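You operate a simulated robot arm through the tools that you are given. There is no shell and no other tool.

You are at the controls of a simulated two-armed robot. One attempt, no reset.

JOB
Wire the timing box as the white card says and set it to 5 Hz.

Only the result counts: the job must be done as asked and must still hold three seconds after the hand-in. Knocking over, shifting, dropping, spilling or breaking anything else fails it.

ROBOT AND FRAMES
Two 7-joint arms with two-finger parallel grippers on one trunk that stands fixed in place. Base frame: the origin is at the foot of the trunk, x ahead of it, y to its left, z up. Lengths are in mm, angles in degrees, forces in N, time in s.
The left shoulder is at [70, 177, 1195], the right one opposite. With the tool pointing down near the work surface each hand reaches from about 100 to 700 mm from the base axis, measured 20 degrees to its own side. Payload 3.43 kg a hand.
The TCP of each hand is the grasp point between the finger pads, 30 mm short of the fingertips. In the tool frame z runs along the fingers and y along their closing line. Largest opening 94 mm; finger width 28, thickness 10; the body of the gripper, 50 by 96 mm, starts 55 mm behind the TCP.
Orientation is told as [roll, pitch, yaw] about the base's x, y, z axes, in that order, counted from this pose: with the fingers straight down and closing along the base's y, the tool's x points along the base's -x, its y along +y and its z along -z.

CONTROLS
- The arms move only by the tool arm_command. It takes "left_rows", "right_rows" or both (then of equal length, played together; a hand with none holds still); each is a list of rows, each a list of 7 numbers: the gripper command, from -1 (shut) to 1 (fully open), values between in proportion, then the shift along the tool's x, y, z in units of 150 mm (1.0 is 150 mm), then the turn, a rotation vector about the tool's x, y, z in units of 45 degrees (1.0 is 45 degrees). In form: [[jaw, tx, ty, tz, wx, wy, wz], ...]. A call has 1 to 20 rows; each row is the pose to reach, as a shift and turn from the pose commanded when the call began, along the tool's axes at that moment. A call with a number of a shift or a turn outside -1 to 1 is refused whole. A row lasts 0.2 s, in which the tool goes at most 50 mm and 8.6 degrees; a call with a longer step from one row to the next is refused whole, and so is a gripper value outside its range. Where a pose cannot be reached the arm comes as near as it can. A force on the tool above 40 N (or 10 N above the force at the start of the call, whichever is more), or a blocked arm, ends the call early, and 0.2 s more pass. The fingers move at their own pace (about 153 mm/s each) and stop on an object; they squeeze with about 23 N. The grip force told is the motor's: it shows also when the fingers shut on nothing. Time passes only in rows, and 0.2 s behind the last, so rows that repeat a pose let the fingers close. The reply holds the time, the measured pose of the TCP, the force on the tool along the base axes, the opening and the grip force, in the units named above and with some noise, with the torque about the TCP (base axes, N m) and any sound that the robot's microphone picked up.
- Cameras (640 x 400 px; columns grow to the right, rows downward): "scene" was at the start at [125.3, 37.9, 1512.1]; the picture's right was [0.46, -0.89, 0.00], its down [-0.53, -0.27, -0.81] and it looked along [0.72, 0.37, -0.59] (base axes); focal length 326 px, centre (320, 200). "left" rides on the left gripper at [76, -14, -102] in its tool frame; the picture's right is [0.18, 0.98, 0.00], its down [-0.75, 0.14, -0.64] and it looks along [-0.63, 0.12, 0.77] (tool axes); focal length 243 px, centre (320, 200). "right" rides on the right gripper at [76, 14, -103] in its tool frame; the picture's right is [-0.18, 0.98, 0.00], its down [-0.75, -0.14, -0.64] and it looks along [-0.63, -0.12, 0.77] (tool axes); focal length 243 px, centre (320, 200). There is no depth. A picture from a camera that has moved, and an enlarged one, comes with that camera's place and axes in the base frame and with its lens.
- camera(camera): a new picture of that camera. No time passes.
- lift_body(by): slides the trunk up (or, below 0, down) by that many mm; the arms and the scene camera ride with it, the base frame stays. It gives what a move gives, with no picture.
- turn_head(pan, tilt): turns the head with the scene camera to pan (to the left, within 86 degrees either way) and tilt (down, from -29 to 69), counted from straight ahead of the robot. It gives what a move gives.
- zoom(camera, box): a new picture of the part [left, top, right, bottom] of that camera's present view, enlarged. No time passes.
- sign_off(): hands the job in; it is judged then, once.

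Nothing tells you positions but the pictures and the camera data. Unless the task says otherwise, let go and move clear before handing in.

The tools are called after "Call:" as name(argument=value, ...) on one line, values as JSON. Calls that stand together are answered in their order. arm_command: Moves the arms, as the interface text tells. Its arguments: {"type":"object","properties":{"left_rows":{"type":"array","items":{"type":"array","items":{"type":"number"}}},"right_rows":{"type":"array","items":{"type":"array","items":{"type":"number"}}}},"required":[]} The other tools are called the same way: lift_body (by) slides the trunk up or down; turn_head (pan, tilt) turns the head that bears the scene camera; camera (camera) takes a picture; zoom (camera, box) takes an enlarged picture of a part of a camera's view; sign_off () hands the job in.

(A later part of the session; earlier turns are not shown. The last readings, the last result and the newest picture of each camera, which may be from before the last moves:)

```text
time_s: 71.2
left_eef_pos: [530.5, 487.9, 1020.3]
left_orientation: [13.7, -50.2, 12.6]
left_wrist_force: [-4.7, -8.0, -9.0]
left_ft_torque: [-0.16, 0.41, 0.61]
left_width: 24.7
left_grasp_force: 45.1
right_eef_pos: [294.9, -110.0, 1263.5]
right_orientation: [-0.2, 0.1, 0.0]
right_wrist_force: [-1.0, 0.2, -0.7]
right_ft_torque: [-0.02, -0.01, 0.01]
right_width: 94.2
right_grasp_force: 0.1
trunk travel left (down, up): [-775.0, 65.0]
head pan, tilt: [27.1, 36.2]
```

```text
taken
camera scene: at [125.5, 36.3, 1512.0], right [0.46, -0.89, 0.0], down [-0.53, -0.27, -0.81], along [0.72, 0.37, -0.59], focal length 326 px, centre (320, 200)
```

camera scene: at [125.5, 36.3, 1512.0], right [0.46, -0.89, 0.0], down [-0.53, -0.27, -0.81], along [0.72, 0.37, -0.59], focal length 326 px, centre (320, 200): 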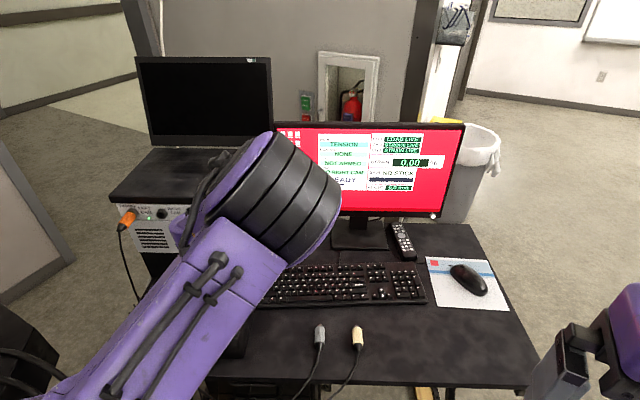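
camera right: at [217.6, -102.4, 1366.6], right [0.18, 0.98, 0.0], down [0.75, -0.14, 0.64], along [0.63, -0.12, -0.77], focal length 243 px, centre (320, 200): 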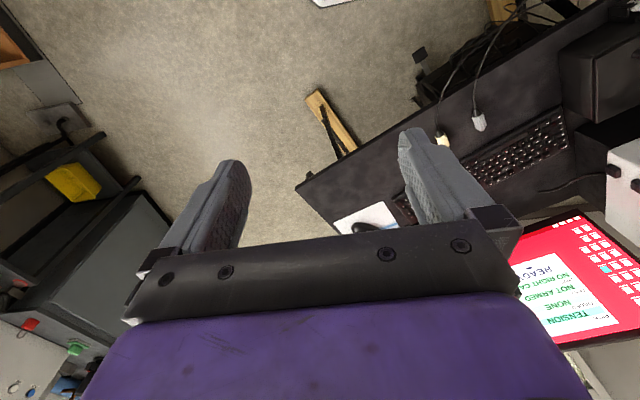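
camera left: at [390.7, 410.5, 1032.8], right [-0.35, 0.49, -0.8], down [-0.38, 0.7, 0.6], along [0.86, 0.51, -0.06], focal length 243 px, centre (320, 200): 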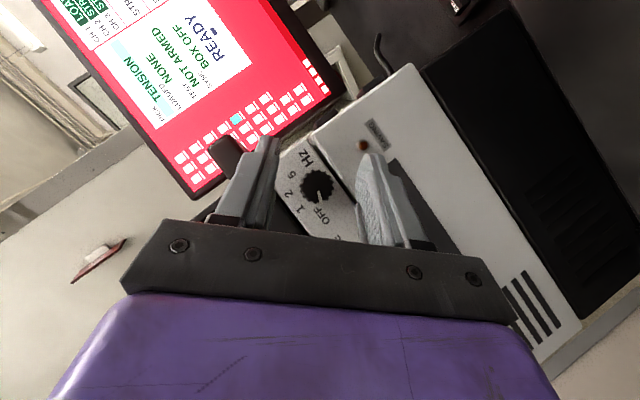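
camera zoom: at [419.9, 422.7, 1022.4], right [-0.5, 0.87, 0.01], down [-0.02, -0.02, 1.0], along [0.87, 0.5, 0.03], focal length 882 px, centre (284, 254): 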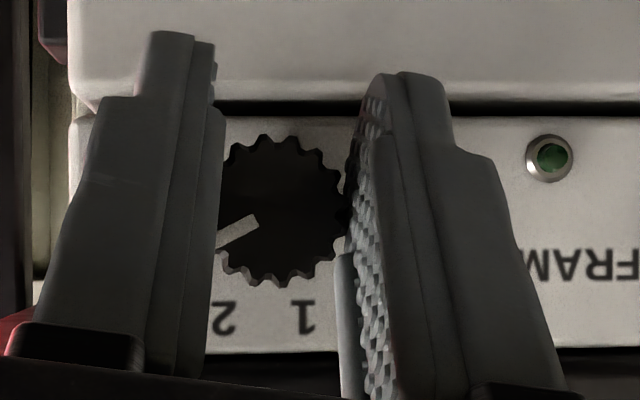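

Call:
arm_command(left_rows=[[-1, 0, 0, 0, -0.0554, 0.0025, 0.0695], [-1, 0, 0, 0, -0.1107, 0.0051, 0.139], [-1, 0, 0, 0, -0.1107, 0.0051, 0.139]])

Call:
zoom(camera="left", box=[260, 130, 400, 240])

```text
time_s: 72.0
left_eef_pos: [531.6, 487.9, 1020.5]
left_orientation: [25.4, -48.0, 3.9]
left_wrist_force: [-2.6, -6.3, -4.0]
left_ft_torque: [-0.39, -0.44, 0.54]
left_width: 24.6
left_grasp_force: 44.1
right_eef_pos: [294.3, -111.3, 1262.0]
right_orientation: [-0.2, 0.1, 0.0]
right_wrist_force: [-0.5, 0.3, 0.4]
right_ft_torque: [0.01, 0.03, -0.02]
right_width: 94.0
right_grasp_force: 0.1
trunk travel left (down, up): [-775.0, 65.0]
head pan, tilt: [27.1, 36.2]
```

```text
3.64 times, centred on (330, 185) of left
camera zoom: at [420.2, 422.2, 1020.9], right [-0.5, 0.86, 0.15], down [0.04, -0.15, 0.99], along [0.87, 0.5, 0.04], focal length 882 px, centre (284, 254)
```

zoom: 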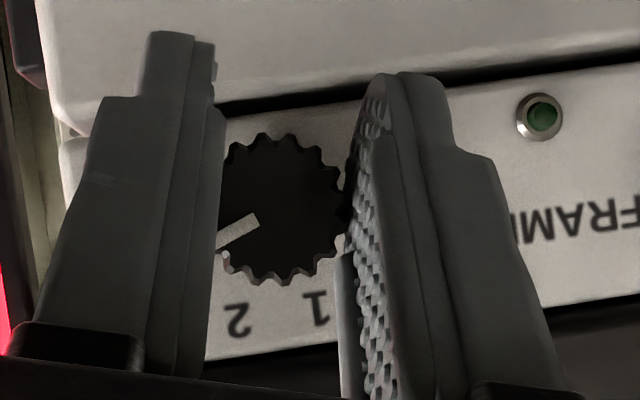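

The pointer is now about 66° right of vertical, at "5", with a resisting torque like an end stop. I'll let go, back off and check.

Call:
arm_command(left_rows=[[-0.4, 0, 0, 0, 0, 0, 0], [-0.1, 0, 0, 0, 0, 0, 0], [-0.1, 0.04, -0.002, -0.052, 0, 0, 0], [-0.1, 0.09, -0.004, -0.115, 0, 0, 0], [-0.1, 0.124, -0.006, -0.156, 0, 0, 0]])

Call:
zoom(camera="left", box=[250, 130, 410, 250])

Call:
zoom(camera="scene", box=[270, 120, 470, 220])

```text
time_s: 73.2
left_eef_pos: [502.2, 479.7, 1016.9]
left_orientation: [24.6, -47.2, 4.9]
left_wrist_force: [-0.1, -0.1, -0.1]
left_ft_torque: [0.01, 0.0, -0.01]
left_width: 42.3
left_grasp_force: 0.0
right_eef_pos: [294.7, -108.7, 1262.8]
right_orientation: [-0.2, 0.0, 0.0]
right_wrist_force: [0.8, -0.3, 0.0]
right_ft_torque: [0.02, 0.02, -0.01]
right_width: 94.2
right_grasp_force: 0.0
trunk travel left (down, up): [-775.0, 65.0]
head pan, tilt: [27.1, 36.2]
```

```text
3.33 times, centred on (330, 190) of left
camera zoom: at [391.0, 412.8, 1019.5], right [-0.5, 0.85, 0.14], down [0.05, -0.13, 0.99], along [0.86, 0.5, 0.02], focal length 809 px, centre (287, 233)
```

zoom: 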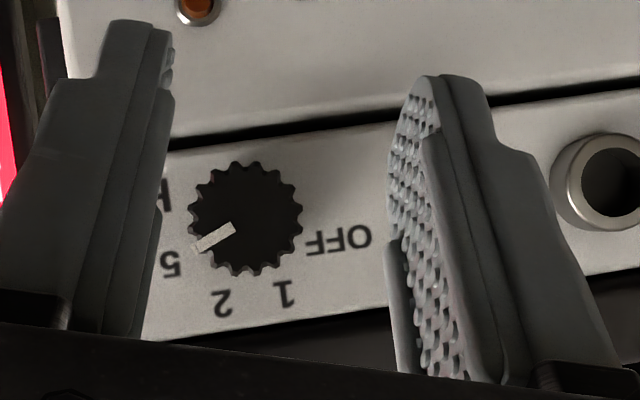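

```text
3.20 times, centred on (370, 170) of scene
camera zoom: at [125.2, 36.8, 1512.1], right [0.46, -0.89, 0.0], down [-0.53, -0.27, -0.81], along [0.72, 0.37, -0.59], focal length 1042 px, centre (160, 296)
```

zoom: 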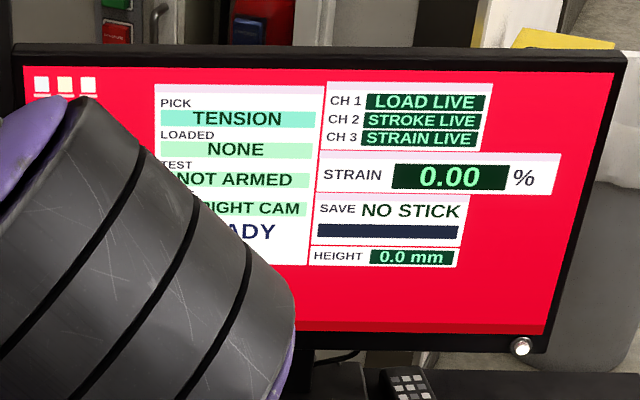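

Call:
zoom(camera="left", box=[280, 160, 350, 220])

Call:
camera(camera="left")

```text
6.67 times, centred on (315, 190) of left
camera zoom: at [391.0, 412.8, 1019.5], right [-0.5, 0.85, 0.14], down [0.05, -0.13, 0.99], along [0.86, 0.5, 0.02], focal length 1618 px, centre (353, 267)
```

zoom: 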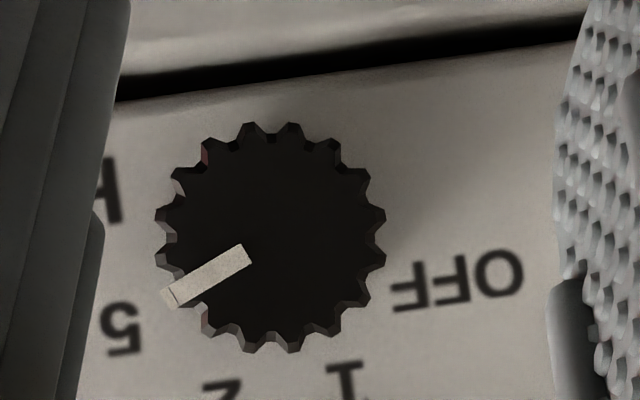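

```text
taken
camera left: at [391.0, 412.8, 1019.5], right [-0.5, 0.85, 0.14], down [0.05, -0.13, 0.99], along [0.86, 0.5, 0.02], focal length 243 px, centre (320, 200)
```

left: 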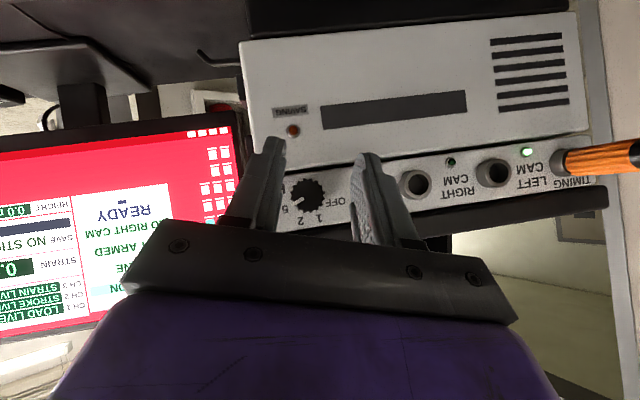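

LED feedback is great: the LEFT CAM LED is lit, RIGHT CAM is dark, and the knob pointer sits at 5. Now for the grey plug: I'll back away from the knob, undo the roll and tilt, and head to the plugs.

Call:
arm_command(left_rows=[[0, 0.085, -0.003, -0.1025, 0, 0, 0], [0, 0.03, 0.04, -0.25, 0.07, -0.0025, -0.085], [0, -0.04, 0.07, -0.36, 0.14, -0.005, -0.17], [0, -0.123, 0.107, -0.452, 0.2115, -0.0074, -0.2546], [0, -0.123, 0.107, -0.452, 0.2115, -0.0074, -0.2546]])

Call:
arm_command(left_rows=[[0.1, 0.06, -0.1, 0, 0, 0.12, 0], [0.2, 0.12, -0.2, 0, 0, 0.25, 0], [0.28, 0.18, -0.3, 0, 0, 0.4, 0], [0.28, 0.2, -0.4, 0, 0, 0.56, 0], [0.28, 0.2, -0.4, 0, 0, 0.56, 0]])

Call:
camera(camera="scene")

Call:
camera(camera="left")

```text
time_s: 74.4
left_eef_pos: [467.3, 456.1, 1078.8]
left_orientation: [2.4, -51.1, 21.0]
left_wrist_force: [1.1, 0.7, -0.3]
left_ft_torque: [-0.01, 0.01, -0.01]
left_width: 47.1
left_grasp_force: 0.0
left hand out of reach, approached as far as the arm can: row 1
right_eef_pos: [295.4, -109.2, 1262.2]
right_orientation: [-0.1, 0.2, 0.0]
right_wrist_force: [0.3, 0.6, 0.3]
right_ft_torque: [0.0, 0.02, 0.0]
right_width: 93.9
right_grasp_force: 0.0
trunk travel left (down, up): [-775.0, 65.0]
head pan, tilt: [27.1, 36.2]
```

```text
time_s: 75.6
left_eef_pos: [473.1, 394.5, 1053.7]
left_orientation: [2.1, -26.1, 22.0]
left_wrist_force: [0.2, -1.0, -0.2]
left_ft_torque: [-0.01, -0.03, 0.0]
left_width: 60.1
left_grasp_force: 0.0
right_eef_pos: [295.6, -110.1, 1263.0]
right_orientation: [-0.2, 0.1, 0.0]
right_wrist_force: [-1.0, -0.5, 0.8]
right_ft_torque: [0.0, 0.0, -0.02]
right_width: 93.7
right_grasp_force: 0.1
trunk travel left (down, up): [-775.0, 65.0]
head pan, tilt: [27.1, 36.2]
```

```text
taken
camera scene: at [124.9, 36.5, 1512.1], right [0.46, -0.89, 0.0], down [-0.53, -0.27, -0.81], along [0.72, 0.37, -0.59], focal length 326 px, centre (320, 200)
```

scene: 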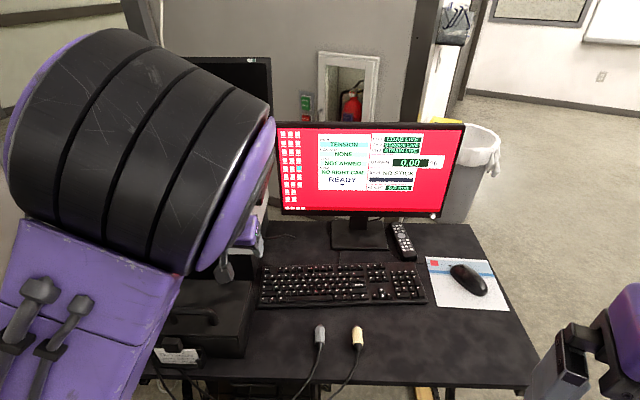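

```text
taken
camera left: at [375.5, 334.7, 1111.1], right [-0.54, 0.84, -0.05], down [0.32, 0.26, 0.91], along [0.78, 0.47, -0.41], focal length 243 px, centre (320, 200)
```

left: 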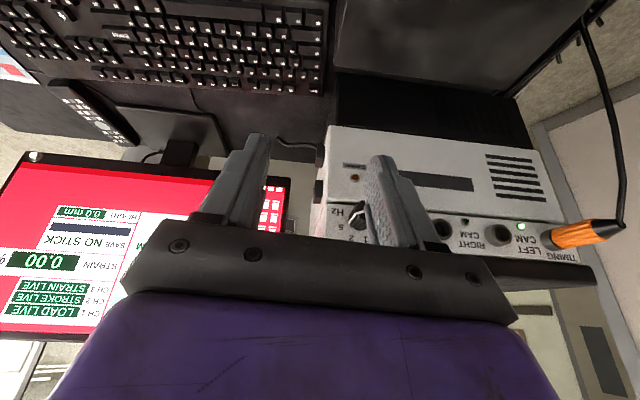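

Call:
arm_command(left_rows=[[0.28, 0.096, -0.167, 0.064, 0.005, 0.006, -0.014], [0.28, 0.193, -0.333, 0.128, 0.01, 0.012, -0.028], [0.28, 0.289, -0.5, 0.193, 0.014, 0.018, -0.042], [0.28, 0.385, -0.667, 0.257, 0.019, 0.024, -0.056]])

```text
time_s: 76.6
left_eef_pos: [479.9, 292.8, 992.8]
left_orientation: [0.1, -24.9, 24.8]
left_wrist_force: [0.1, 0.3, 1.2]
left_ft_torque: [0.01, 0.01, 0.01]
left_width: 60.3
left_grasp_force: 0.1
right_eef_pos: [295.9, -110.4, 1263.6]
right_orientation: [-0.3, 0.0, 0.0]
right_wrist_force: [-0.1, -0.4, -0.2]
right_ft_torque: [-0.02, 0.0, 0.01]
right_width: 93.8
right_grasp_force: 0.1
trunk travel left (down, up): [-775.0, 65.0]
head pan, tilt: [27.1, 36.2]
```

Call:
arm_command(left_rows=[[0.28, 0.068, -0.112, 0.152, 0, 0, 0], [0.28, 0.137, -0.223, 0.304, 0, 0, 0], [0.28, 0.205, -0.335, 0.456, 0, 0, 0], [0.28, 0.273, -0.447, 0.608, 0, 0, 0], [0.28, 0.273, -0.447, 0.608, 0, 0, 0]])

Call:
camera(camera="left")

Call:
zoom(camera="left", box=[260, 0, 400, 130])

Call:
zoom(camera="scene", box=[240, 290, 400, 390])

```text
time_s: 77.8
left_eef_pos: [508.0, 233.6, 891.5]
left_orientation: [-0.1, -24.9, 25.0]
left_wrist_force: [-0.1, -0.1, -0.5]
left_ft_torque: [0.0, 0.0, 0.01]
left_width: 60.1
left_grasp_force: 0.0
right_eef_pos: [294.1, -110.2, 1262.7]
right_orientation: [-0.2, 0.1, -0.1]
right_wrist_force: [-0.6, 0.3, -0.2]
right_ft_torque: [0.02, 0.0, -0.02]
right_width: 94.0
right_grasp_force: 0.0
trunk travel left (down, up): [-775.0, 65.0]
head pan, tilt: [27.1, 36.2]
```

```text
taken
camera left: at [412.8, 173.0, 950.9], right [-0.57, 0.82, -0.08], down [0.31, 0.3, 0.9], along [0.76, 0.48, -0.43], focal length 243 px, centre (320, 200)
```

left: 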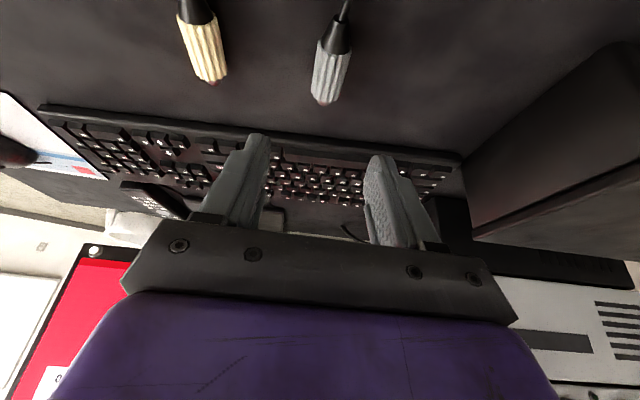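

```text
3.08 times, centred on (330, 65) of left
camera zoom: at [412.8, 173.0, 950.9], right [-0.57, 0.82, -0.08], down [0.31, 0.3, 0.9], along [0.76, 0.48, -0.43], focal length 746 px, centre (289, 615)
```

zoom: 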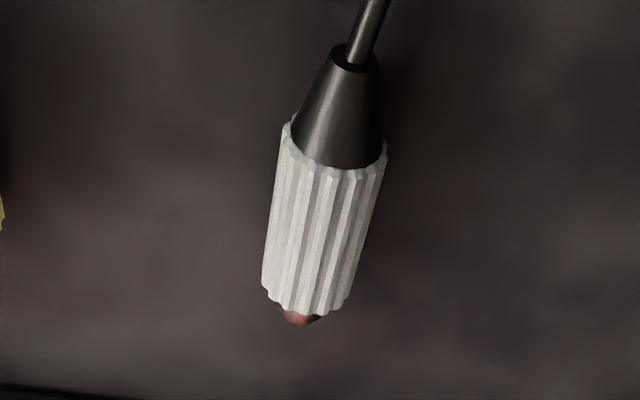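

```text
4.00 times, centred on (320, 340) of scene
camera zoom: at [124.6, 37.0, 1512.1], right [0.46, -0.89, 0.0], down [-0.53, -0.27, -0.81], along [0.72, 0.37, -0.59], focal length 1302 px, centre (320, -360)
```

zoom: 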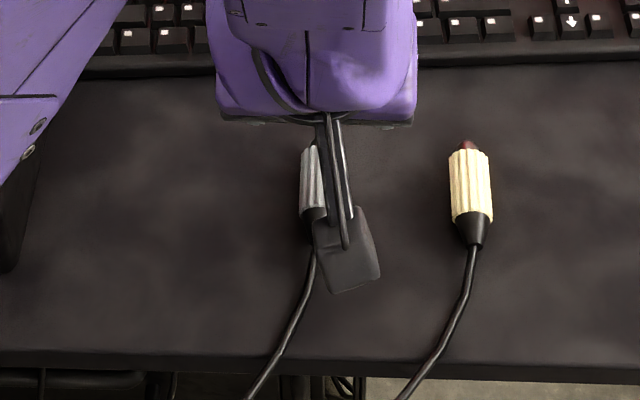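

The grey plug is centred under the hand in the same geometry as the orange one. I'll descend to just above the desk.

Call:
arm_command(left_rows=[[0.28, 0.074, 0, 0.159, 0, 0, 0], [0.2, 0.148, 0, 0.318, 0, 0, 0], [0.1, 0.2226, 0, 0.4773, 0, 0, 0], [0.1, 0.2226, 0, 0.4773, 0, 0, 0]])

Call:
zoom(camera="left", box=[240, 70, 400, 200])

```text
time_s: 78.8
left_eef_pos: [509.0, 235.7, 810.9]
left_orientation: [0.0, -24.9, 25.0]
left_wrist_force: [-0.2, 0.3, -0.3]
left_ft_torque: [0.02, 0.0, 0.02]
left_width: 51.6
left_grasp_force: 0.0
right_eef_pos: [294.6, -109.2, 1262.7]
right_orientation: [-0.3, 0.2, 0.0]
right_wrist_force: [-0.3, -0.1, -0.7]
right_ft_torque: [0.07, 0.02, -0.02]
right_width: 93.9
right_grasp_force: 0.1
trunk travel left (down, up): [-775.0, 65.0]
head pan, tilt: [27.1, 36.2]
```

```text
3.08 times, centred on (320, 135) of left
camera zoom: at [412.4, 174.1, 872.2], right [-0.57, 0.82, -0.08], down [0.32, 0.3, 0.9], along [0.76, 0.48, -0.43], focal length 746 px, centre (320, 400)
```

zoom: 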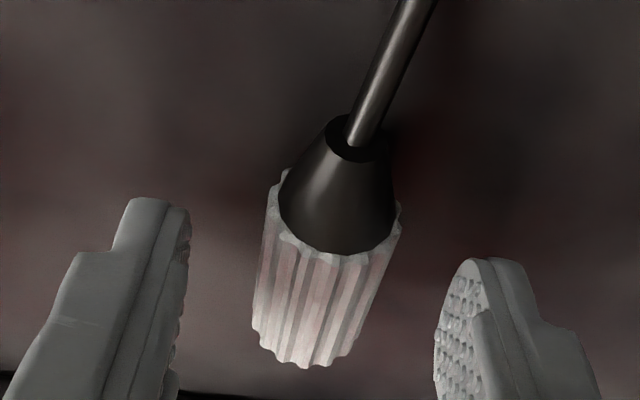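

Call:
arm_command(left_rows=[[0.1, 0.0035, 0, 0.0076, 0, 0, 0], [0.1, 0.007, 0, 0.0151, 0, 0, 0], [0.1, 0.007, 0, 0.0151, 0, 0, 0]])

```text
time_s: 79.6
left_eef_pos: [510.1, 233.4, 810.5]
left_orientation: [0.0, -24.8, 25.0]
left_wrist_force: [-0.1, 0.2, -1.5]
left_ft_torque: [0.02, 0.01, -0.01]
left_width: 51.6
left_grasp_force: 0.1
right_eef_pos: [295.4, -108.8, 1262.1]
right_orientation: [-0.2, 0.1, -0.1]
right_wrist_force: [0.2, -0.6, -0.5]
right_ft_torque: [-0.02, -0.01, -0.01]
right_width: 93.9
right_grasp_force: 0.0
trunk travel left (down, up): [-775.0, 65.0]
head pan, tilt: [27.1, 36.2]
```

Call:
arm_command(left_rows=[[0.1, 0.0021, 0, 0.0045, 0, 0, 0], [0.1, 0.0042, 0, 0.0091, 0, 0, 0], [0.1, 0.0042, 0, 0.0091, 0, 0, 0]])

```text
time_s: 80.4
left_eef_pos: [508.8, 232.0, 808.4]
left_orientation: [0.0, -24.9, 24.9]
left_wrist_force: [0.0, 0.9, 1.1]
left_ft_torque: [0.02, 0.0, 0.02]
left_width: 51.8
left_grasp_force: 0.0
right_eef_pos: [294.7, -109.3, 1262.7]
right_orientation: [-0.3, 0.1, -0.1]
right_wrist_force: [0.5, -0.5, 0.2]
right_ft_torque: [0.01, 0.03, -0.01]
right_width: 93.9
right_grasp_force: 0.0
trunk travel left (down, up): [-775.0, 65.0]
head pan, tilt: [27.1, 36.2]
```

Call:
arm_command(left_rows=[[-0.2, 0, 0, 0, 0, 0, 0], [-1, 0, 0, 0, 0, 0, 0], [-1, 0, 0, 0, 0, 0, 0], [-1, 0, 0, 0, 0, 0, 0]])

Call:
zoom(camera="left", box=[240, 70, 400, 200])

```text
time_s: 81.4
left_eef_pos: [510.0, 232.2, 807.4]
left_orientation: [0.0, -24.9, 24.9]
left_wrist_force: [0.4, -0.5, 1.0]
left_ft_torque: [0.0, 0.03, -0.01]
left_width: 21.7
left_grasp_force: 22.9
right_eef_pos: [295.3, -109.6, 1263.6]
right_orientation: [-0.3, 0.0, -0.1]
right_wrist_force: [0.3, -0.3, -0.7]
right_ft_torque: [0.01, 0.0, 0.02]
right_width: 94.0
right_grasp_force: 0.1
trunk travel left (down, up): [-775.0, 65.0]
head pan, tilt: [27.1, 36.2]
```

```text
3.08 times, centred on (320, 135) of left
camera zoom: at [412.6, 171.3, 868.3], right [-0.57, 0.82, -0.08], down [0.32, 0.3, 0.9], along [0.76, 0.48, -0.43], focal length 746 px, centre (320, 400)
```

zoom: 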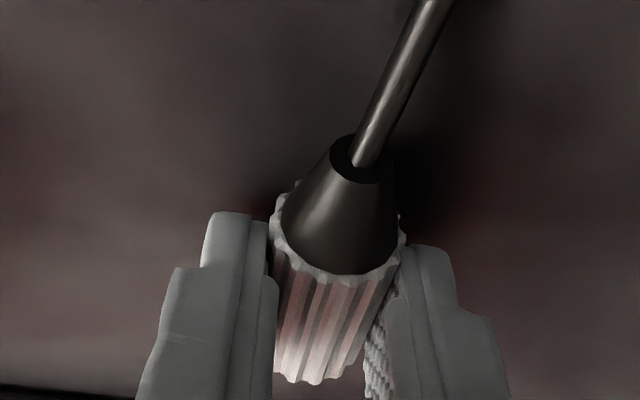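

The grey plug is gripped the same way as the orange one. I'll lift it and carry it toward the RIGHT CAM socket.

Call:
arm_command(left_rows=[[-1, -0.0282, 0, -0.0604, 0, 0, 0], [-1, -0.0845, 0, -0.1812, 0, 0, 0], [-1, -0.169, 0, -0.3625, 0, 0, 0], [-1, -0.254, 0, -0.5438, 0, 0, 0], [-1, -0.338, 0, -0.725, 0, 0, 0], [-1, -0.4226, 0, -0.9063, 0, 0, 0]])

Call:
arm_command(left_rows=[[-1, -0.052, 0.15, -0.112, 0, 0, 0], [-1, -0.104, 0.32, -0.223, 0, 0, 0], [-1, -0.156, 0.5, -0.335, 0, 0, 0], [-1, -0.208, 0.68, -0.447, 0, 0, 0], [-1, -0.261, 0.86, -0.559, 0, 0, 0]])

Call:
arm_command(left_rows=[[-1, 0, 0.2, 0, 0, 0, 0], [-1, 0, 0.4, 0, 0, 0, 0], [-1, 0, 0.6, 0, 0, 0, 0], [-1, 0, 0.8, 0, 0, 0, 0], [-1, 0, 1.0, 0, 0, 0, 0]])

Call:
camera(camera="scene")

Call:
camera(camera="left")

```text
time_s: 82.8
left_eef_pos: [506.0, 238.9, 956.3]
left_orientation: [-1.4, -23.6, 27.3]
left_wrist_force: [-0.3, 0.3, 0.1]
left_ft_torque: [-0.02, 0.0, 0.01]
left_width: 22.2
left_grasp_force: 23.3
right_eef_pos: [294.3, -110.0, 1262.9]
right_orientation: [-0.2, 0.1, 0.0]
right_wrist_force: [-0.8, -1.1, 0.3]
right_ft_torque: [-0.02, 0.01, -0.01]
right_width: 93.9
right_grasp_force: 0.1
trunk travel left (down, up): [-775.0, 65.0]
head pan, tilt: [27.1, 36.2]
```

```text
time_s: 84.0
left_eef_pos: [452.1, 347.9, 1051.9]
left_orientation: [0.0, -24.9, 24.8]
left_wrist_force: [0.3, -0.5, -0.5]
left_ft_torque: [-0.02, -0.01, -0.03]
left_width: 22.3
left_grasp_force: 23.3
right_eef_pos: [292.6, -108.1, 1264.0]
right_orientation: [-0.4, 0.0, 0.0]
right_wrist_force: [0.1, 0.1, 0.1]
right_ft_torque: [0.01, -0.01, 0.02]
right_width: 93.7
right_grasp_force: 0.0
trunk travel left (down, up): [-775.0, 65.0]
head pan, tilt: [27.1, 36.2]
```

```text
time_s: 85.2
left_eef_pos: [391.2, 487.4, 1051.0]
left_orientation: [-0.1, -24.9, 25.1]
left_wrist_force: [0.0, 0.8, -0.7]
left_ft_torque: [0.0, -0.05, -0.02]
left_width: 22.4
left_grasp_force: 22.3
right_eef_pos: [294.2, -108.1, 1262.5]
right_orientation: [-0.2, 0.1, 0.0]
right_wrist_force: [-0.6, 0.9, 0.2]
right_ft_torque: [0.02, 0.01, 0.01]
right_width: 93.9
right_grasp_force: 0.2
trunk travel left (down, up): [-775.0, 65.0]
head pan, tilt: [27.1, 36.2]
```

```text
taken
camera scene: at [124.7, 38.9, 1512.1], right [0.46, -0.89, 0.0], down [-0.53, -0.27, -0.81], along [0.72, 0.37, -0.59], focal length 326 px, centre (320, 200)
```

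scene: 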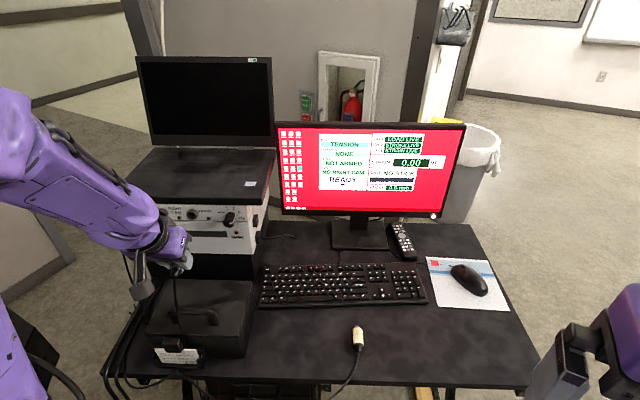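

```text
taken
camera left: at [295.0, 425.3, 1110.2], right [-0.57, 0.82, -0.08], down [0.31, 0.3, 0.9], along [0.76, 0.48, -0.43], focal length 243 px, centre (320, 200)
```

left: 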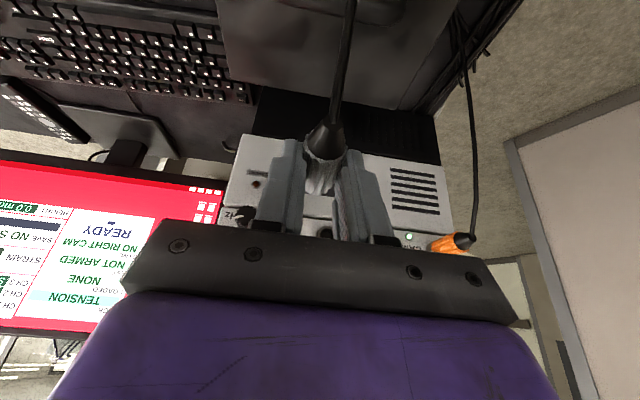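

Call:
arm_command(left_rows=[[-1, -0.08, 0.2, 0.04, 0, 0, 0], [-1, -0.19, 0.4, 0.095, 0, 0, 0], [-1, -0.33, 0.56, 0.165, 0, 0, 0], [-1, -0.4777, 0.697, 0.2374, 0, 0, 0], [-1, -0.4777, 0.697, 0.2374, 0, 0, 0]])

Call:
zoom(camera="left", box=[240, 120, 400, 240])

Call:
zoom(camera="left", box=[290, 160, 360, 215])

Call:
camera(camera="scene")

```text
time_s: 86.4
left_eef_pos: [420.5, 614.5, 1048.9]
left_orientation: [0.1, -24.9, 25.0]
left_wrist_force: [0.4, 0.0, -0.3]
left_ft_torque: [-0.03, 0.01, 0.02]
left_width: 22.0
left_grasp_force: 23.1
right_eef_pos: [294.0, -108.4, 1263.0]
right_orientation: [-0.2, 0.0, 0.0]
right_wrist_force: [0.2, -0.3, 0.3]
right_ft_torque: [0.01, -0.01, 0.01]
right_width: 94.2
right_grasp_force: 0.1
trunk travel left (down, up): [-775.0, 65.0]
head pan, tilt: [27.1, 36.2]
```

```text
3.33 times, centred on (320, 180) of left
camera zoom: at [323.7, 553.6, 1108.3], right [-0.57, 0.82, -0.08], down [0.32, 0.3, 0.9], along [0.76, 0.48, -0.43], focal length 809 px, centre (320, 267)
```

zoom: 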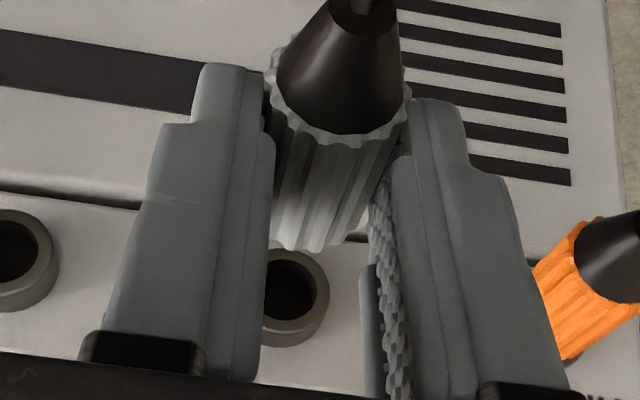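

```text
7.27 times, centred on (325, 188) of left
camera zoom: at [323.7, 553.6, 1108.3], right [-0.57, 0.82, -0.08], down [0.32, 0.3, 0.9], along [0.76, 0.48, -0.43], focal length 1764 px, centre (284, 291)
```

zoom: 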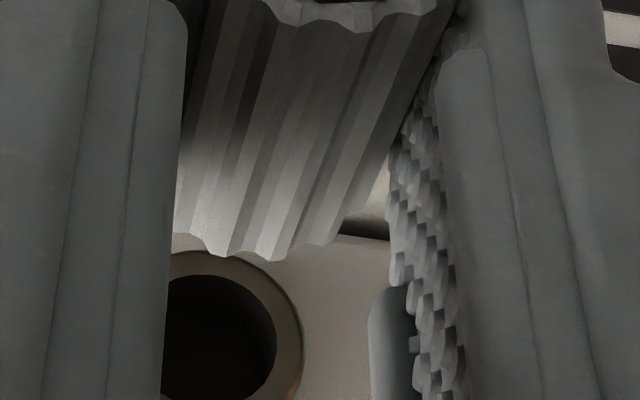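

```text
taken
camera scene: at [124.8, 37.0, 1512.1], right [0.46, -0.89, 0.0], down [-0.53, -0.27, -0.81], along [0.72, 0.37, -0.59], focal length 326 px, centre (320, 200)
```

scene: 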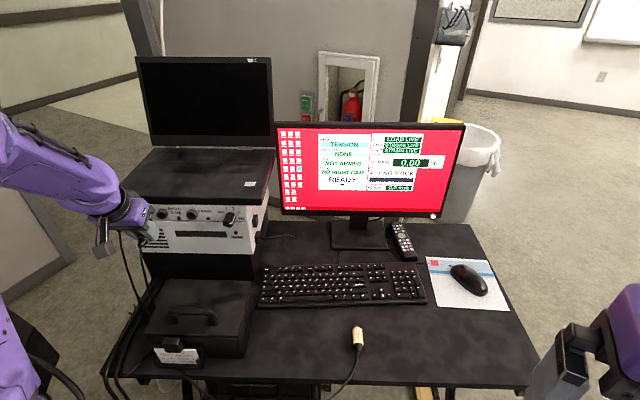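

The grey plug is lined up about 1.3 mm right and 1.2 mm high of where it should be for RIGHT CAM. I'll correct and approach.

Call:
arm_command(left_rows=[[-1, -0.06, 0.0087, 0.04, 0, 0, 0], [-1, -0.125, 0.0087, 0.07, 0, 0, 0], [-1, -0.19, 0.0087, 0.0974, 0, 0, 0], [-1, -0.19, 0.0087, 0.0974, 0, 0, 0]])

Call:
zoom(camera="left", box=[290, 160, 360, 215])

Call:
zoom(camera="scene", box=[130, 190, 200, 245])

```text
time_s: 87.4
left_eef_pos: [448.2, 628.6, 1047.6]
left_orientation: [-0.1, -24.9, 25.1]
left_wrist_force: [-0.6, 0.1, -0.1]
left_ft_torque: [0.01, 0.01, 0.01]
left_width: 22.1
left_grasp_force: 23.2
right_eef_pos: [294.8, -108.5, 1262.6]
right_orientation: [-0.2, 0.1, 0.0]
right_wrist_force: [0.7, -0.3, -0.2]
right_ft_torque: [-0.01, 0.01, -0.02]
right_width: 94.0
right_grasp_force: 0.0
trunk travel left (down, up): [-775.0, 65.0]
head pan, tilt: [27.1, 36.2]
```

```text
7.27 times, centred on (325, 188) of left
camera zoom: at [351.8, 567.5, 1107.9], right [-0.57, 0.82, -0.08], down [0.32, 0.3, 0.9], along [0.76, 0.48, -0.43], focal length 1764 px, centre (284, 291)
```

zoom: 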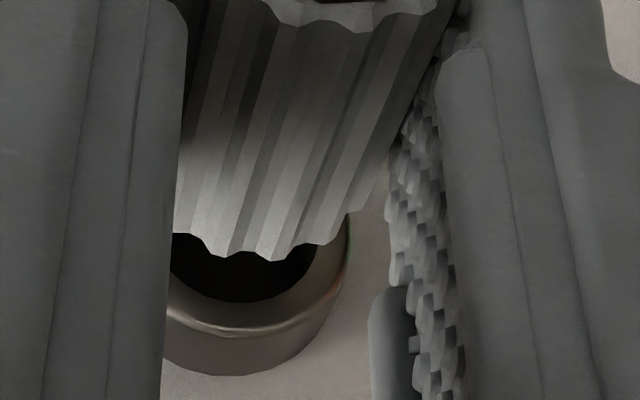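

```text
7.27 times, centred on (165, 218) of scene
camera zoom: at [125.2, 37.5, 1512.0], right [0.46, -0.89, 0.0], down [-0.53, -0.27, -0.81], along [0.72, 0.37, -0.59], focal length 2368 px, centre (1447, 73)
```

zoom: 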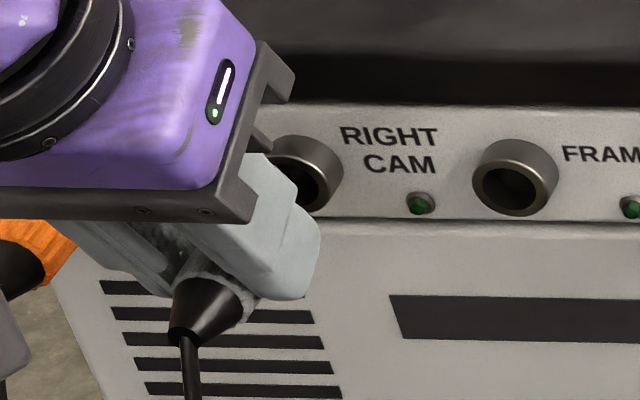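

Call:
arm_command(left_rows=[[-1, -0.029, 0, 0.0168, 0, 0, 0], [-1, -0.0579, 0, 0.0336, 0, 0, 0], [-1, -0.0579, 0, 0.0336, 0, 0, 0]])

Call:
zoom(camera="left", box=[290, 160, 360, 215])

```text
time_s: 88.2
left_eef_pos: [457.2, 634.1, 1047.4]
left_orientation: [-0.1, -24.8, 24.9]
left_wrist_force: [0.6, -0.2, -0.4]
left_ft_torque: [0.01, 0.01, -0.01]
left_width: 22.1
left_grasp_force: 23.1
right_eef_pos: [293.6, -108.5, 1264.2]
right_orientation: [-0.1, 0.1, 0.0]
right_wrist_force: [-0.9, -0.1, -0.9]
right_ft_torque: [0.01, 0.0, 0.01]
right_width: 94.1
right_grasp_force: 0.1
trunk travel left (down, up): [-775.0, 65.0]
head pan, tilt: [27.1, 36.2]
```

```text
7.27 times, centred on (325, 188) of left
camera zoom: at [360.9, 572.6, 1107.0], right [-0.57, 0.82, -0.08], down [0.32, 0.3, 0.9], along [0.76, 0.48, -0.43], focal length 1764 px, centre (284, 291)
```

zoom: 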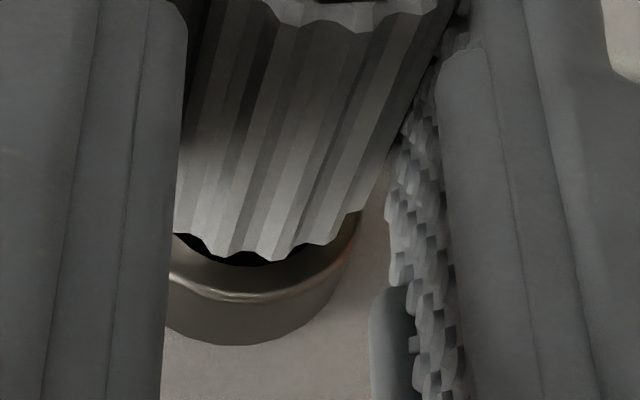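

Call:
arm_command(left_rows=[[-1, 0, -0.0087, 0, 0, 0, 0], [-1, -0.012, -0.0087, 0.007, 0, 0, 0], [-1, -0.0242, -0.0087, 0.013, 0, 0, 0], [-1, -0.0242, -0.0087, 0.013, 0, 0, 0]])

Call:
zoom(camera="left", box=[290, 160, 360, 215])

```text
time_s: 89.2
left_eef_pos: [461.4, 633.5, 1045.6]
left_orientation: [-0.1, -24.9, 25.0]
left_wrist_force: [0.6, -0.7, 0.4]
left_ft_torque: [0.02, -0.02, 0.02]
left_width: 22.1
left_grasp_force: 22.8
right_eef_pos: [294.8, -107.9, 1264.0]
right_orientation: [-0.1, 0.1, -0.1]
right_wrist_force: [-0.6, 0.5, -0.1]
right_ft_torque: [-0.01, 0.0, -0.03]
right_width: 94.2
right_grasp_force: 0.0
trunk travel left (down, up): [-775.0, 65.0]
head pan, tilt: [27.1, 36.2]
```

```text
7.27 times, centred on (325, 188) of left
camera zoom: at [365.1, 572.0, 1107.4], right [-0.57, 0.82, -0.08], down [0.32, 0.3, 0.9], along [0.76, 0.48, -0.43], focal length 1764 px, centre (284, 291)
```

zoom: 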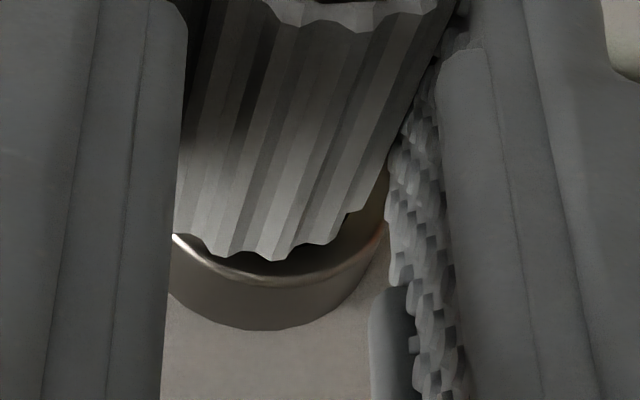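

Now the plug is concentric with the ring. I'll push in gently.

Call:
arm_command(left_rows=[[-1, -0.006, 0, 0.0028, 0, 0, 0], [-1, -0.0121, 0, 0.0056, 0, 0, 0], [-1, -0.0181, 0, 0.0085, 0, 0, 0], [-1, -0.0181, 0, 0.0085, 0, 0, 0]])

Call:
zoom(camera="left", box=[290, 160, 360, 215])

```text
time_s: 90.2
left_eef_pos: [463.3, 636.0, 1045.8]
left_orientation: [0.0, -24.9, 24.9]
left_wrist_force: [-0.4, 0.3, -0.1]
left_ft_torque: [0.04, -0.02, -0.02]
left_width: 21.9
left_grasp_force: 23.1
right_eef_pos: [295.1, -110.3, 1262.3]
right_orientation: [-0.3, 0.2, 0.0]
right_wrist_force: [-0.1, -0.5, 0.1]
right_ft_torque: [0.0, -0.01, -0.03]
right_width: 94.2
right_grasp_force: 0.1
trunk travel left (down, up): [-775.0, 65.0]
head pan, tilt: [27.1, 36.2]
```

```text
7.27 times, centred on (325, 188) of left
camera zoom: at [367.2, 574.1, 1105.6], right [-0.57, 0.82, -0.08], down [0.32, 0.3, 0.9], along [0.76, 0.48, -0.43], focal length 1764 px, centre (284, 291)
```

zoom: 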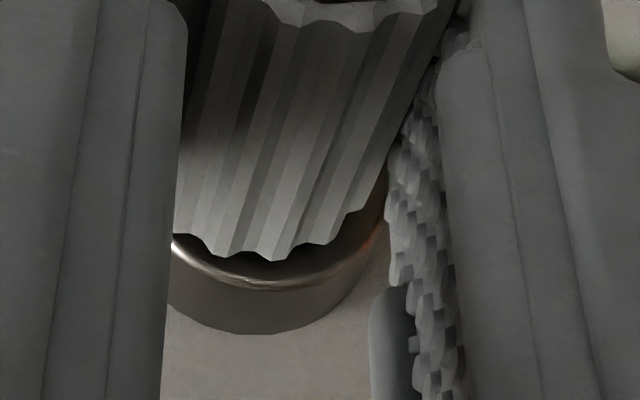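

Call:
arm_command(left_rows=[[-1, 0, 0, 0, 0, 0, 0], [-1, 0, 0, 0, 0, 0, 0]])

Call:
zoom(camera="left", box=[290, 160, 360, 215])

```text
time_s: 90.8
left_eef_pos: [462.8, 635.8, 1045.4]
left_orientation: [-0.1, -24.8, 25.0]
left_wrist_force: [-0.5, -0.3, 0.1]
left_ft_torque: [0.01, 0.0, -0.03]
left_width: 22.0
left_grasp_force: 22.7
right_eef_pos: [295.0, -109.1, 1262.7]
right_orientation: [-0.2, 0.1, 0.0]
right_wrist_force: [-0.9, 1.2, 0.8]
right_ft_torque: [0.04, 0.0, 0.02]
right_width: 93.9
right_grasp_force: 0.0
trunk travel left (down, up): [-775.0, 65.0]
head pan, tilt: [27.1, 36.2]
```

```text
7.27 times, centred on (325, 188) of left
camera zoom: at [367.1, 574.1, 1105.6], right [-0.57, 0.82, -0.08], down [0.32, 0.3, 0.9], along [0.76, 0.48, -0.43], focal length 1764 px, centre (284, 291)
```

zoom: 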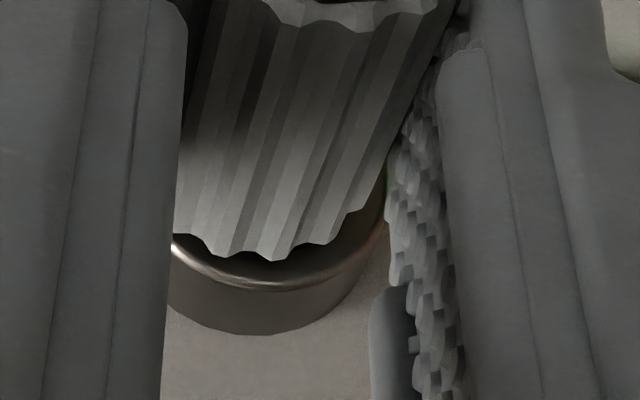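

Call:
arm_command(left_rows=[[-1, -0.0018, 0, -0.004, 0, 0, 0], [-1, -0.0037, 0, -0.0079, 0, 0, 0], [-1, -0.0037, 0, -0.0079, 0, 0, 0]])

Call:
zoom(camera="left", box=[290, 160, 360, 215])

```text
time_s: 91.6
left_eef_pos: [463.7, 633.9, 1047.2]
left_orientation: [-0.1, -24.9, 25.1]
left_wrist_force: [-2.3, 2.4, -1.3]
left_ft_torque: [0.02, 0.05, 0.07]
left_width: 22.3
left_grasp_force: 23.2
right_eef_pos: [294.9, -108.8, 1262.7]
right_orientation: [-0.2, 0.1, 0.0]
right_wrist_force: [0.7, 0.1, 0.3]
right_ft_torque: [0.0, 0.0, 0.0]
right_width: 93.9
right_grasp_force: 0.1
trunk travel left (down, up): [-775.0, 65.0]
head pan, tilt: [27.1, 36.2]
```

```text
7.27 times, centred on (325, 188) of left
camera zoom: at [367.2, 573.1, 1107.1], right [-0.57, 0.82, -0.08], down [0.32, 0.3, 0.9], along [0.76, 0.48, -0.43], focal length 1764 px, centre (284, 291)
```

zoom: 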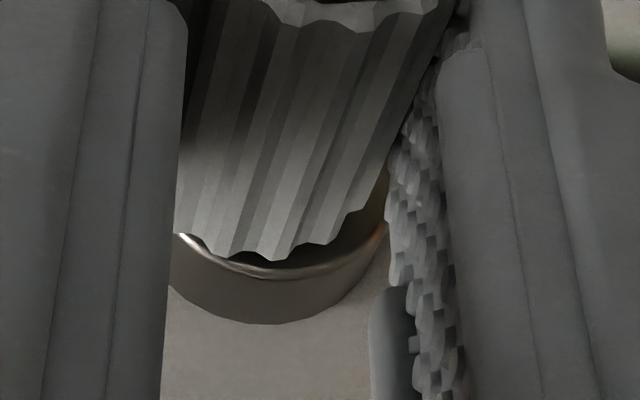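

Call:
arm_command(left_rows=[[-1, -0.004, 0.004, 0.0019, 0, 0, 0], [-1, -0.0081, 0.004, 0.0038, 0, 0, 0], [-1, -0.0121, 0.004, 0.0056, 0, 0, 0], [-1, -0.0121, 0.004, 0.0056, 0, 0, 0]])

Call:
zoom(camera="left", box=[290, 160, 360, 215])

```text
time_s: 92.6
left_eef_pos: [464.6, 636.4, 1047.8]
left_orientation: [0.0, -24.9, 25.0]
left_wrist_force: [-2.8, 0.6, -1.2]
left_ft_torque: [-0.01, 0.1, 0.05]
left_width: 22.2
left_grasp_force: 23.0
right_eef_pos: [294.5, -109.1, 1263.0]
right_orientation: [-0.2, 0.1, 0.0]
right_wrist_force: [-0.6, 0.5, -0.2]
right_ft_torque: [0.01, -0.03, -0.02]
right_width: 94.0
right_grasp_force: 0.0
trunk travel left (down, up): [-775.0, 65.0]
head pan, tilt: [27.1, 36.2]
```

```text
7.27 times, centred on (325, 188) of left
camera zoom: at [368.5, 574.8, 1107.4], right [-0.57, 0.82, -0.08], down [0.32, 0.3, 0.9], along [0.76, 0.48, -0.43], focal length 1764 px, centre (284, 291)
```

zoom: 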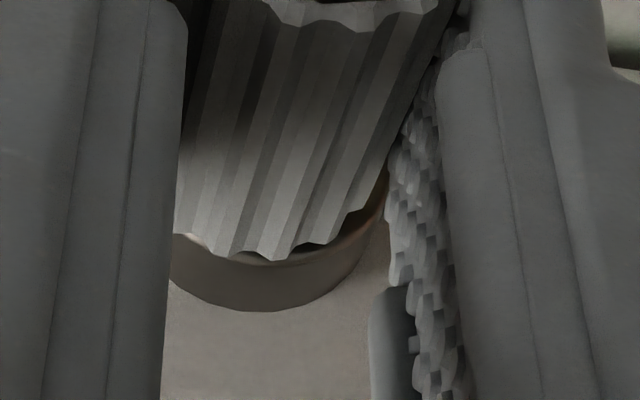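

It slid in almost flush with hardly any force. I'll check the RIGHT CAM LED and the screen.

Call:
zoom(camera="scene", box=[130, 190, 210, 245])

Call:
zoom(camera="scene", box=[310, 125, 430, 200])

```text
7.27 times, centred on (170, 218) of scene
camera zoom: at [124.7, 37.6, 1512.1], right [0.46, -0.89, 0.0], down [-0.53, -0.27, -0.81], along [0.72, 0.37, -0.59], focal length 2368 px, centre (1411, 73)
```

zoom: 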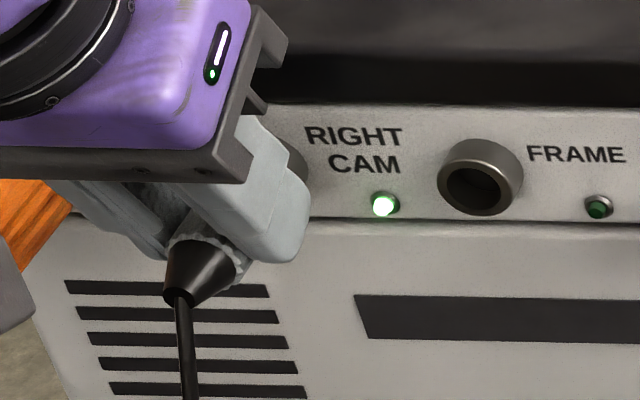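

```text
5.33 times, centred on (370, 162) of scene
camera zoom: at [124.7, 37.6, 1512.1], right [0.46, -0.89, 0.0], down [-0.53, -0.27, -0.81], along [0.72, 0.37, -0.59], focal length 1737 px, centre (53, 400)
```

zoom: 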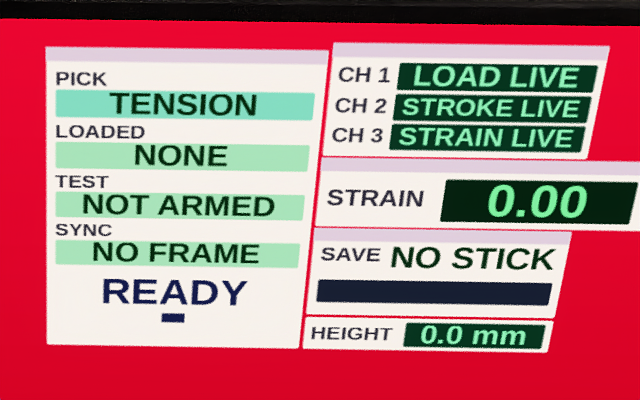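

The RIGHT CAM LED is lit and SYNC now says "NO FRAME", so grey is accepted. I'll test with a tiny pull whether it's latched.

Call:
arm_command(left_rows=[[-1, 0.004, 0, -0.0019, 0, 0, 0], [-1, 0.008, 0, -0.0037, 0, 0, 0], [-1, 0.008, 0, -0.0037, 0, 0, 0]])

Call:
zoom(camera="left", box=[290, 160, 360, 215])

```text
time_s: 93.4
left_eef_pos: [463.8, 636.4, 1046.8]
left_orientation: [-0.1, -24.9, 25.1]
left_wrist_force: [0.9, 3.7, 0.2]
left_ft_torque: [0.08, -0.05, 0.06]
left_width: 22.2
left_grasp_force: 23.2
right_eef_pos: [296.2, -108.4, 1262.6]
right_orientation: [-0.2, 0.1, -0.1]
right_wrist_force: [0.4, 0.3, -0.4]
right_ft_torque: [0.04, 0.04, -0.02]
right_width: 93.9
right_grasp_force: 0.2
trunk travel left (down, up): [-775.0, 65.0]
head pan, tilt: [27.1, 36.2]
```

```text
7.27 times, centred on (325, 188) of left
camera zoom: at [368.5, 574.7, 1107.4], right [-0.57, 0.82, -0.08], down [0.31, 0.3, 0.9], along [0.76, 0.48, -0.43], focal length 1764 px, centre (284, 291)
```

zoom: 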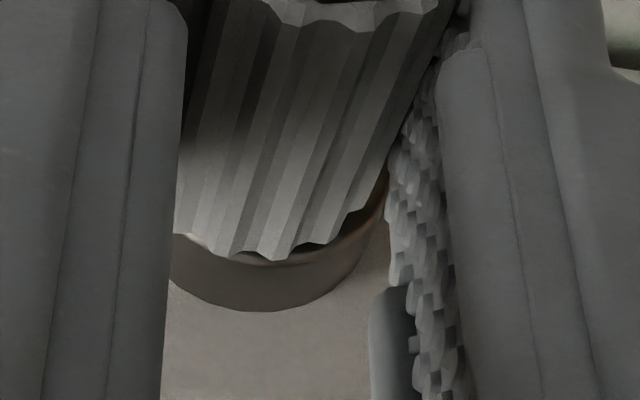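

It's held: no movement and a small pull force, so grey is latched. I'll neutralise and release.

Call:
arm_command(left_rows=[[-1, -0.004, 0.003, 0.0019, 0, 0, 0], [-1, -0.004, 0.003, 0.0019, 0, 0, 0], [-0.45, -0.004, 0.003, 0.0019, 0, 0, 0], [-0.15, -0.004, 0.003, 0.0019, 0, 0, 0], [-0.15, -0.004, 0.003, 0.0019, 0, 0, 0]])

Call:
zoom(camera="left", box=[240, 110, 400, 230])

Call:
zoom(camera="scene", box=[110, 190, 210, 255])

```text
time_s: 94.6
left_eef_pos: [463.4, 637.3, 1046.4]
left_orientation: [0.0, -24.9, 25.0]
left_wrist_force: [0.3, -0.5, 0.1]
left_ft_torque: [0.0, -0.01, -0.01]
left_width: 39.9
left_grasp_force: 0.1
right_eef_pos: [295.0, -108.9, 1262.4]
right_orientation: [-0.2, 0.1, -0.1]
right_wrist_force: [-0.3, 0.9, -0.2]
right_ft_torque: [0.0, 0.01, -0.01]
right_width: 94.2
right_grasp_force: 0.1
trunk travel left (down, up): [-775.0, 65.0]
head pan, tilt: [27.1, 36.2]
```

```text
3.33 times, centred on (320, 170) of left
camera zoom: at [368.0, 575.8, 1107.5], right [-0.57, 0.82, -0.08], down [0.32, 0.3, 0.9], along [0.76, 0.48, -0.43], focal length 809 px, centre (320, 300)
```

zoom: 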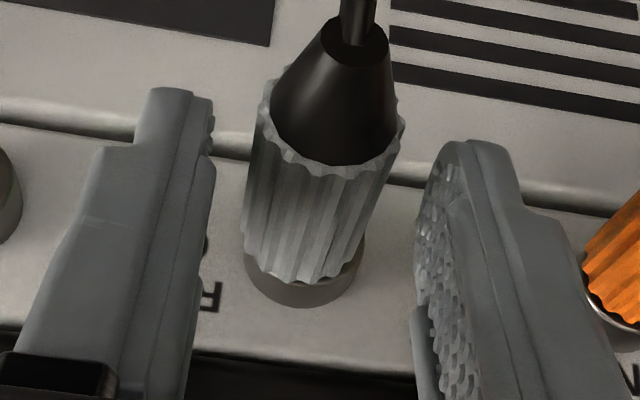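

```text
6.15 times, centred on (160, 222) of scene
camera zoom: at [125.1, 37.2, 1512.1], right [0.46, -0.89, 0.0], down [-0.53, -0.27, -0.81], along [0.72, 0.37, -0.59], focal length 2004 px, centre (1305, 62)
```

zoom: 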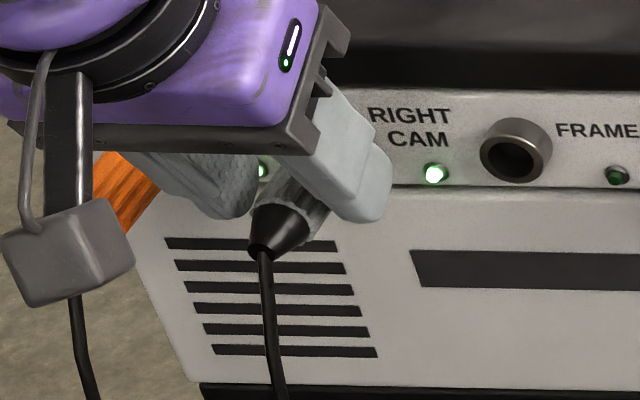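

Grey holds with its LED on. I'll withdraw the hand as before.

Call:
arm_command(left_rows=[[-0.12, 0, 0, -0.1, 0, 0, 0], [-0.1, 0, 0, -0.25, 0, 0, 0], [-0.1, 0, 0, -0.45, 0, 0, 0], [-0.1, 0.1, 0, -0.6, 0, 0, 0], [-0.1, 0.3, 0, -0.7, 0, 0, 0]])

Call:
camera(camera="left")

Call:
zoom(camera="scene", box=[100, 180, 280, 290])

```text
time_s: 95.8
left_eef_pos: [385.3, 598.1, 1125.1]
left_orientation: [0.0, -25.0, 24.9]
left_wrist_force: [-0.6, -0.5, -0.3]
left_ft_torque: [0.02, 0.0, -0.01]
left_width: 42.3
left_grasp_force: 0.1
right_eef_pos: [294.1, -111.3, 1263.2]
right_orientation: [0.0, 0.2, 0.0]
right_wrist_force: [-0.7, -0.5, -0.9]
right_ft_torque: [0.0, -0.06, 0.0]
right_width: 94.0
right_grasp_force: 0.1
trunk travel left (down, up): [-775.0, 65.0]
head pan, tilt: [27.1, 36.2]
```

```text
taken
camera left: at [289.1, 536.9, 1185.9], right [-0.57, 0.82, -0.08], down [0.31, 0.3, 0.9], along [0.76, 0.48, -0.43], focal length 243 px, centre (320, 200)
```

left: 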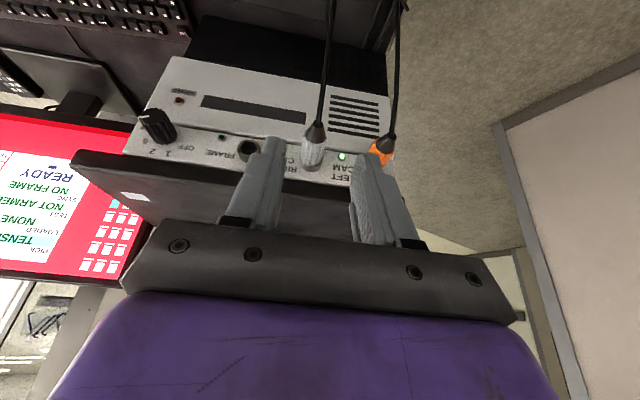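

```text
3.56 times, centred on (190, 235) of scene
camera zoom: at [124.5, 34.8, 1512.2], right [0.46, -0.89, 0.0], down [-0.53, -0.27, -0.81], along [0.72, 0.37, -0.59], focal length 1158 px, centre (782, 76)
```

zoom: 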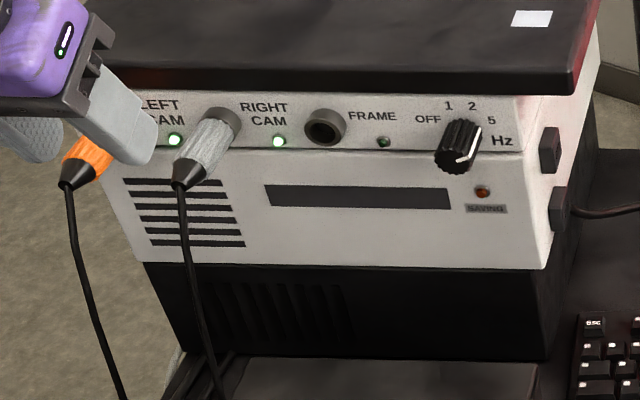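

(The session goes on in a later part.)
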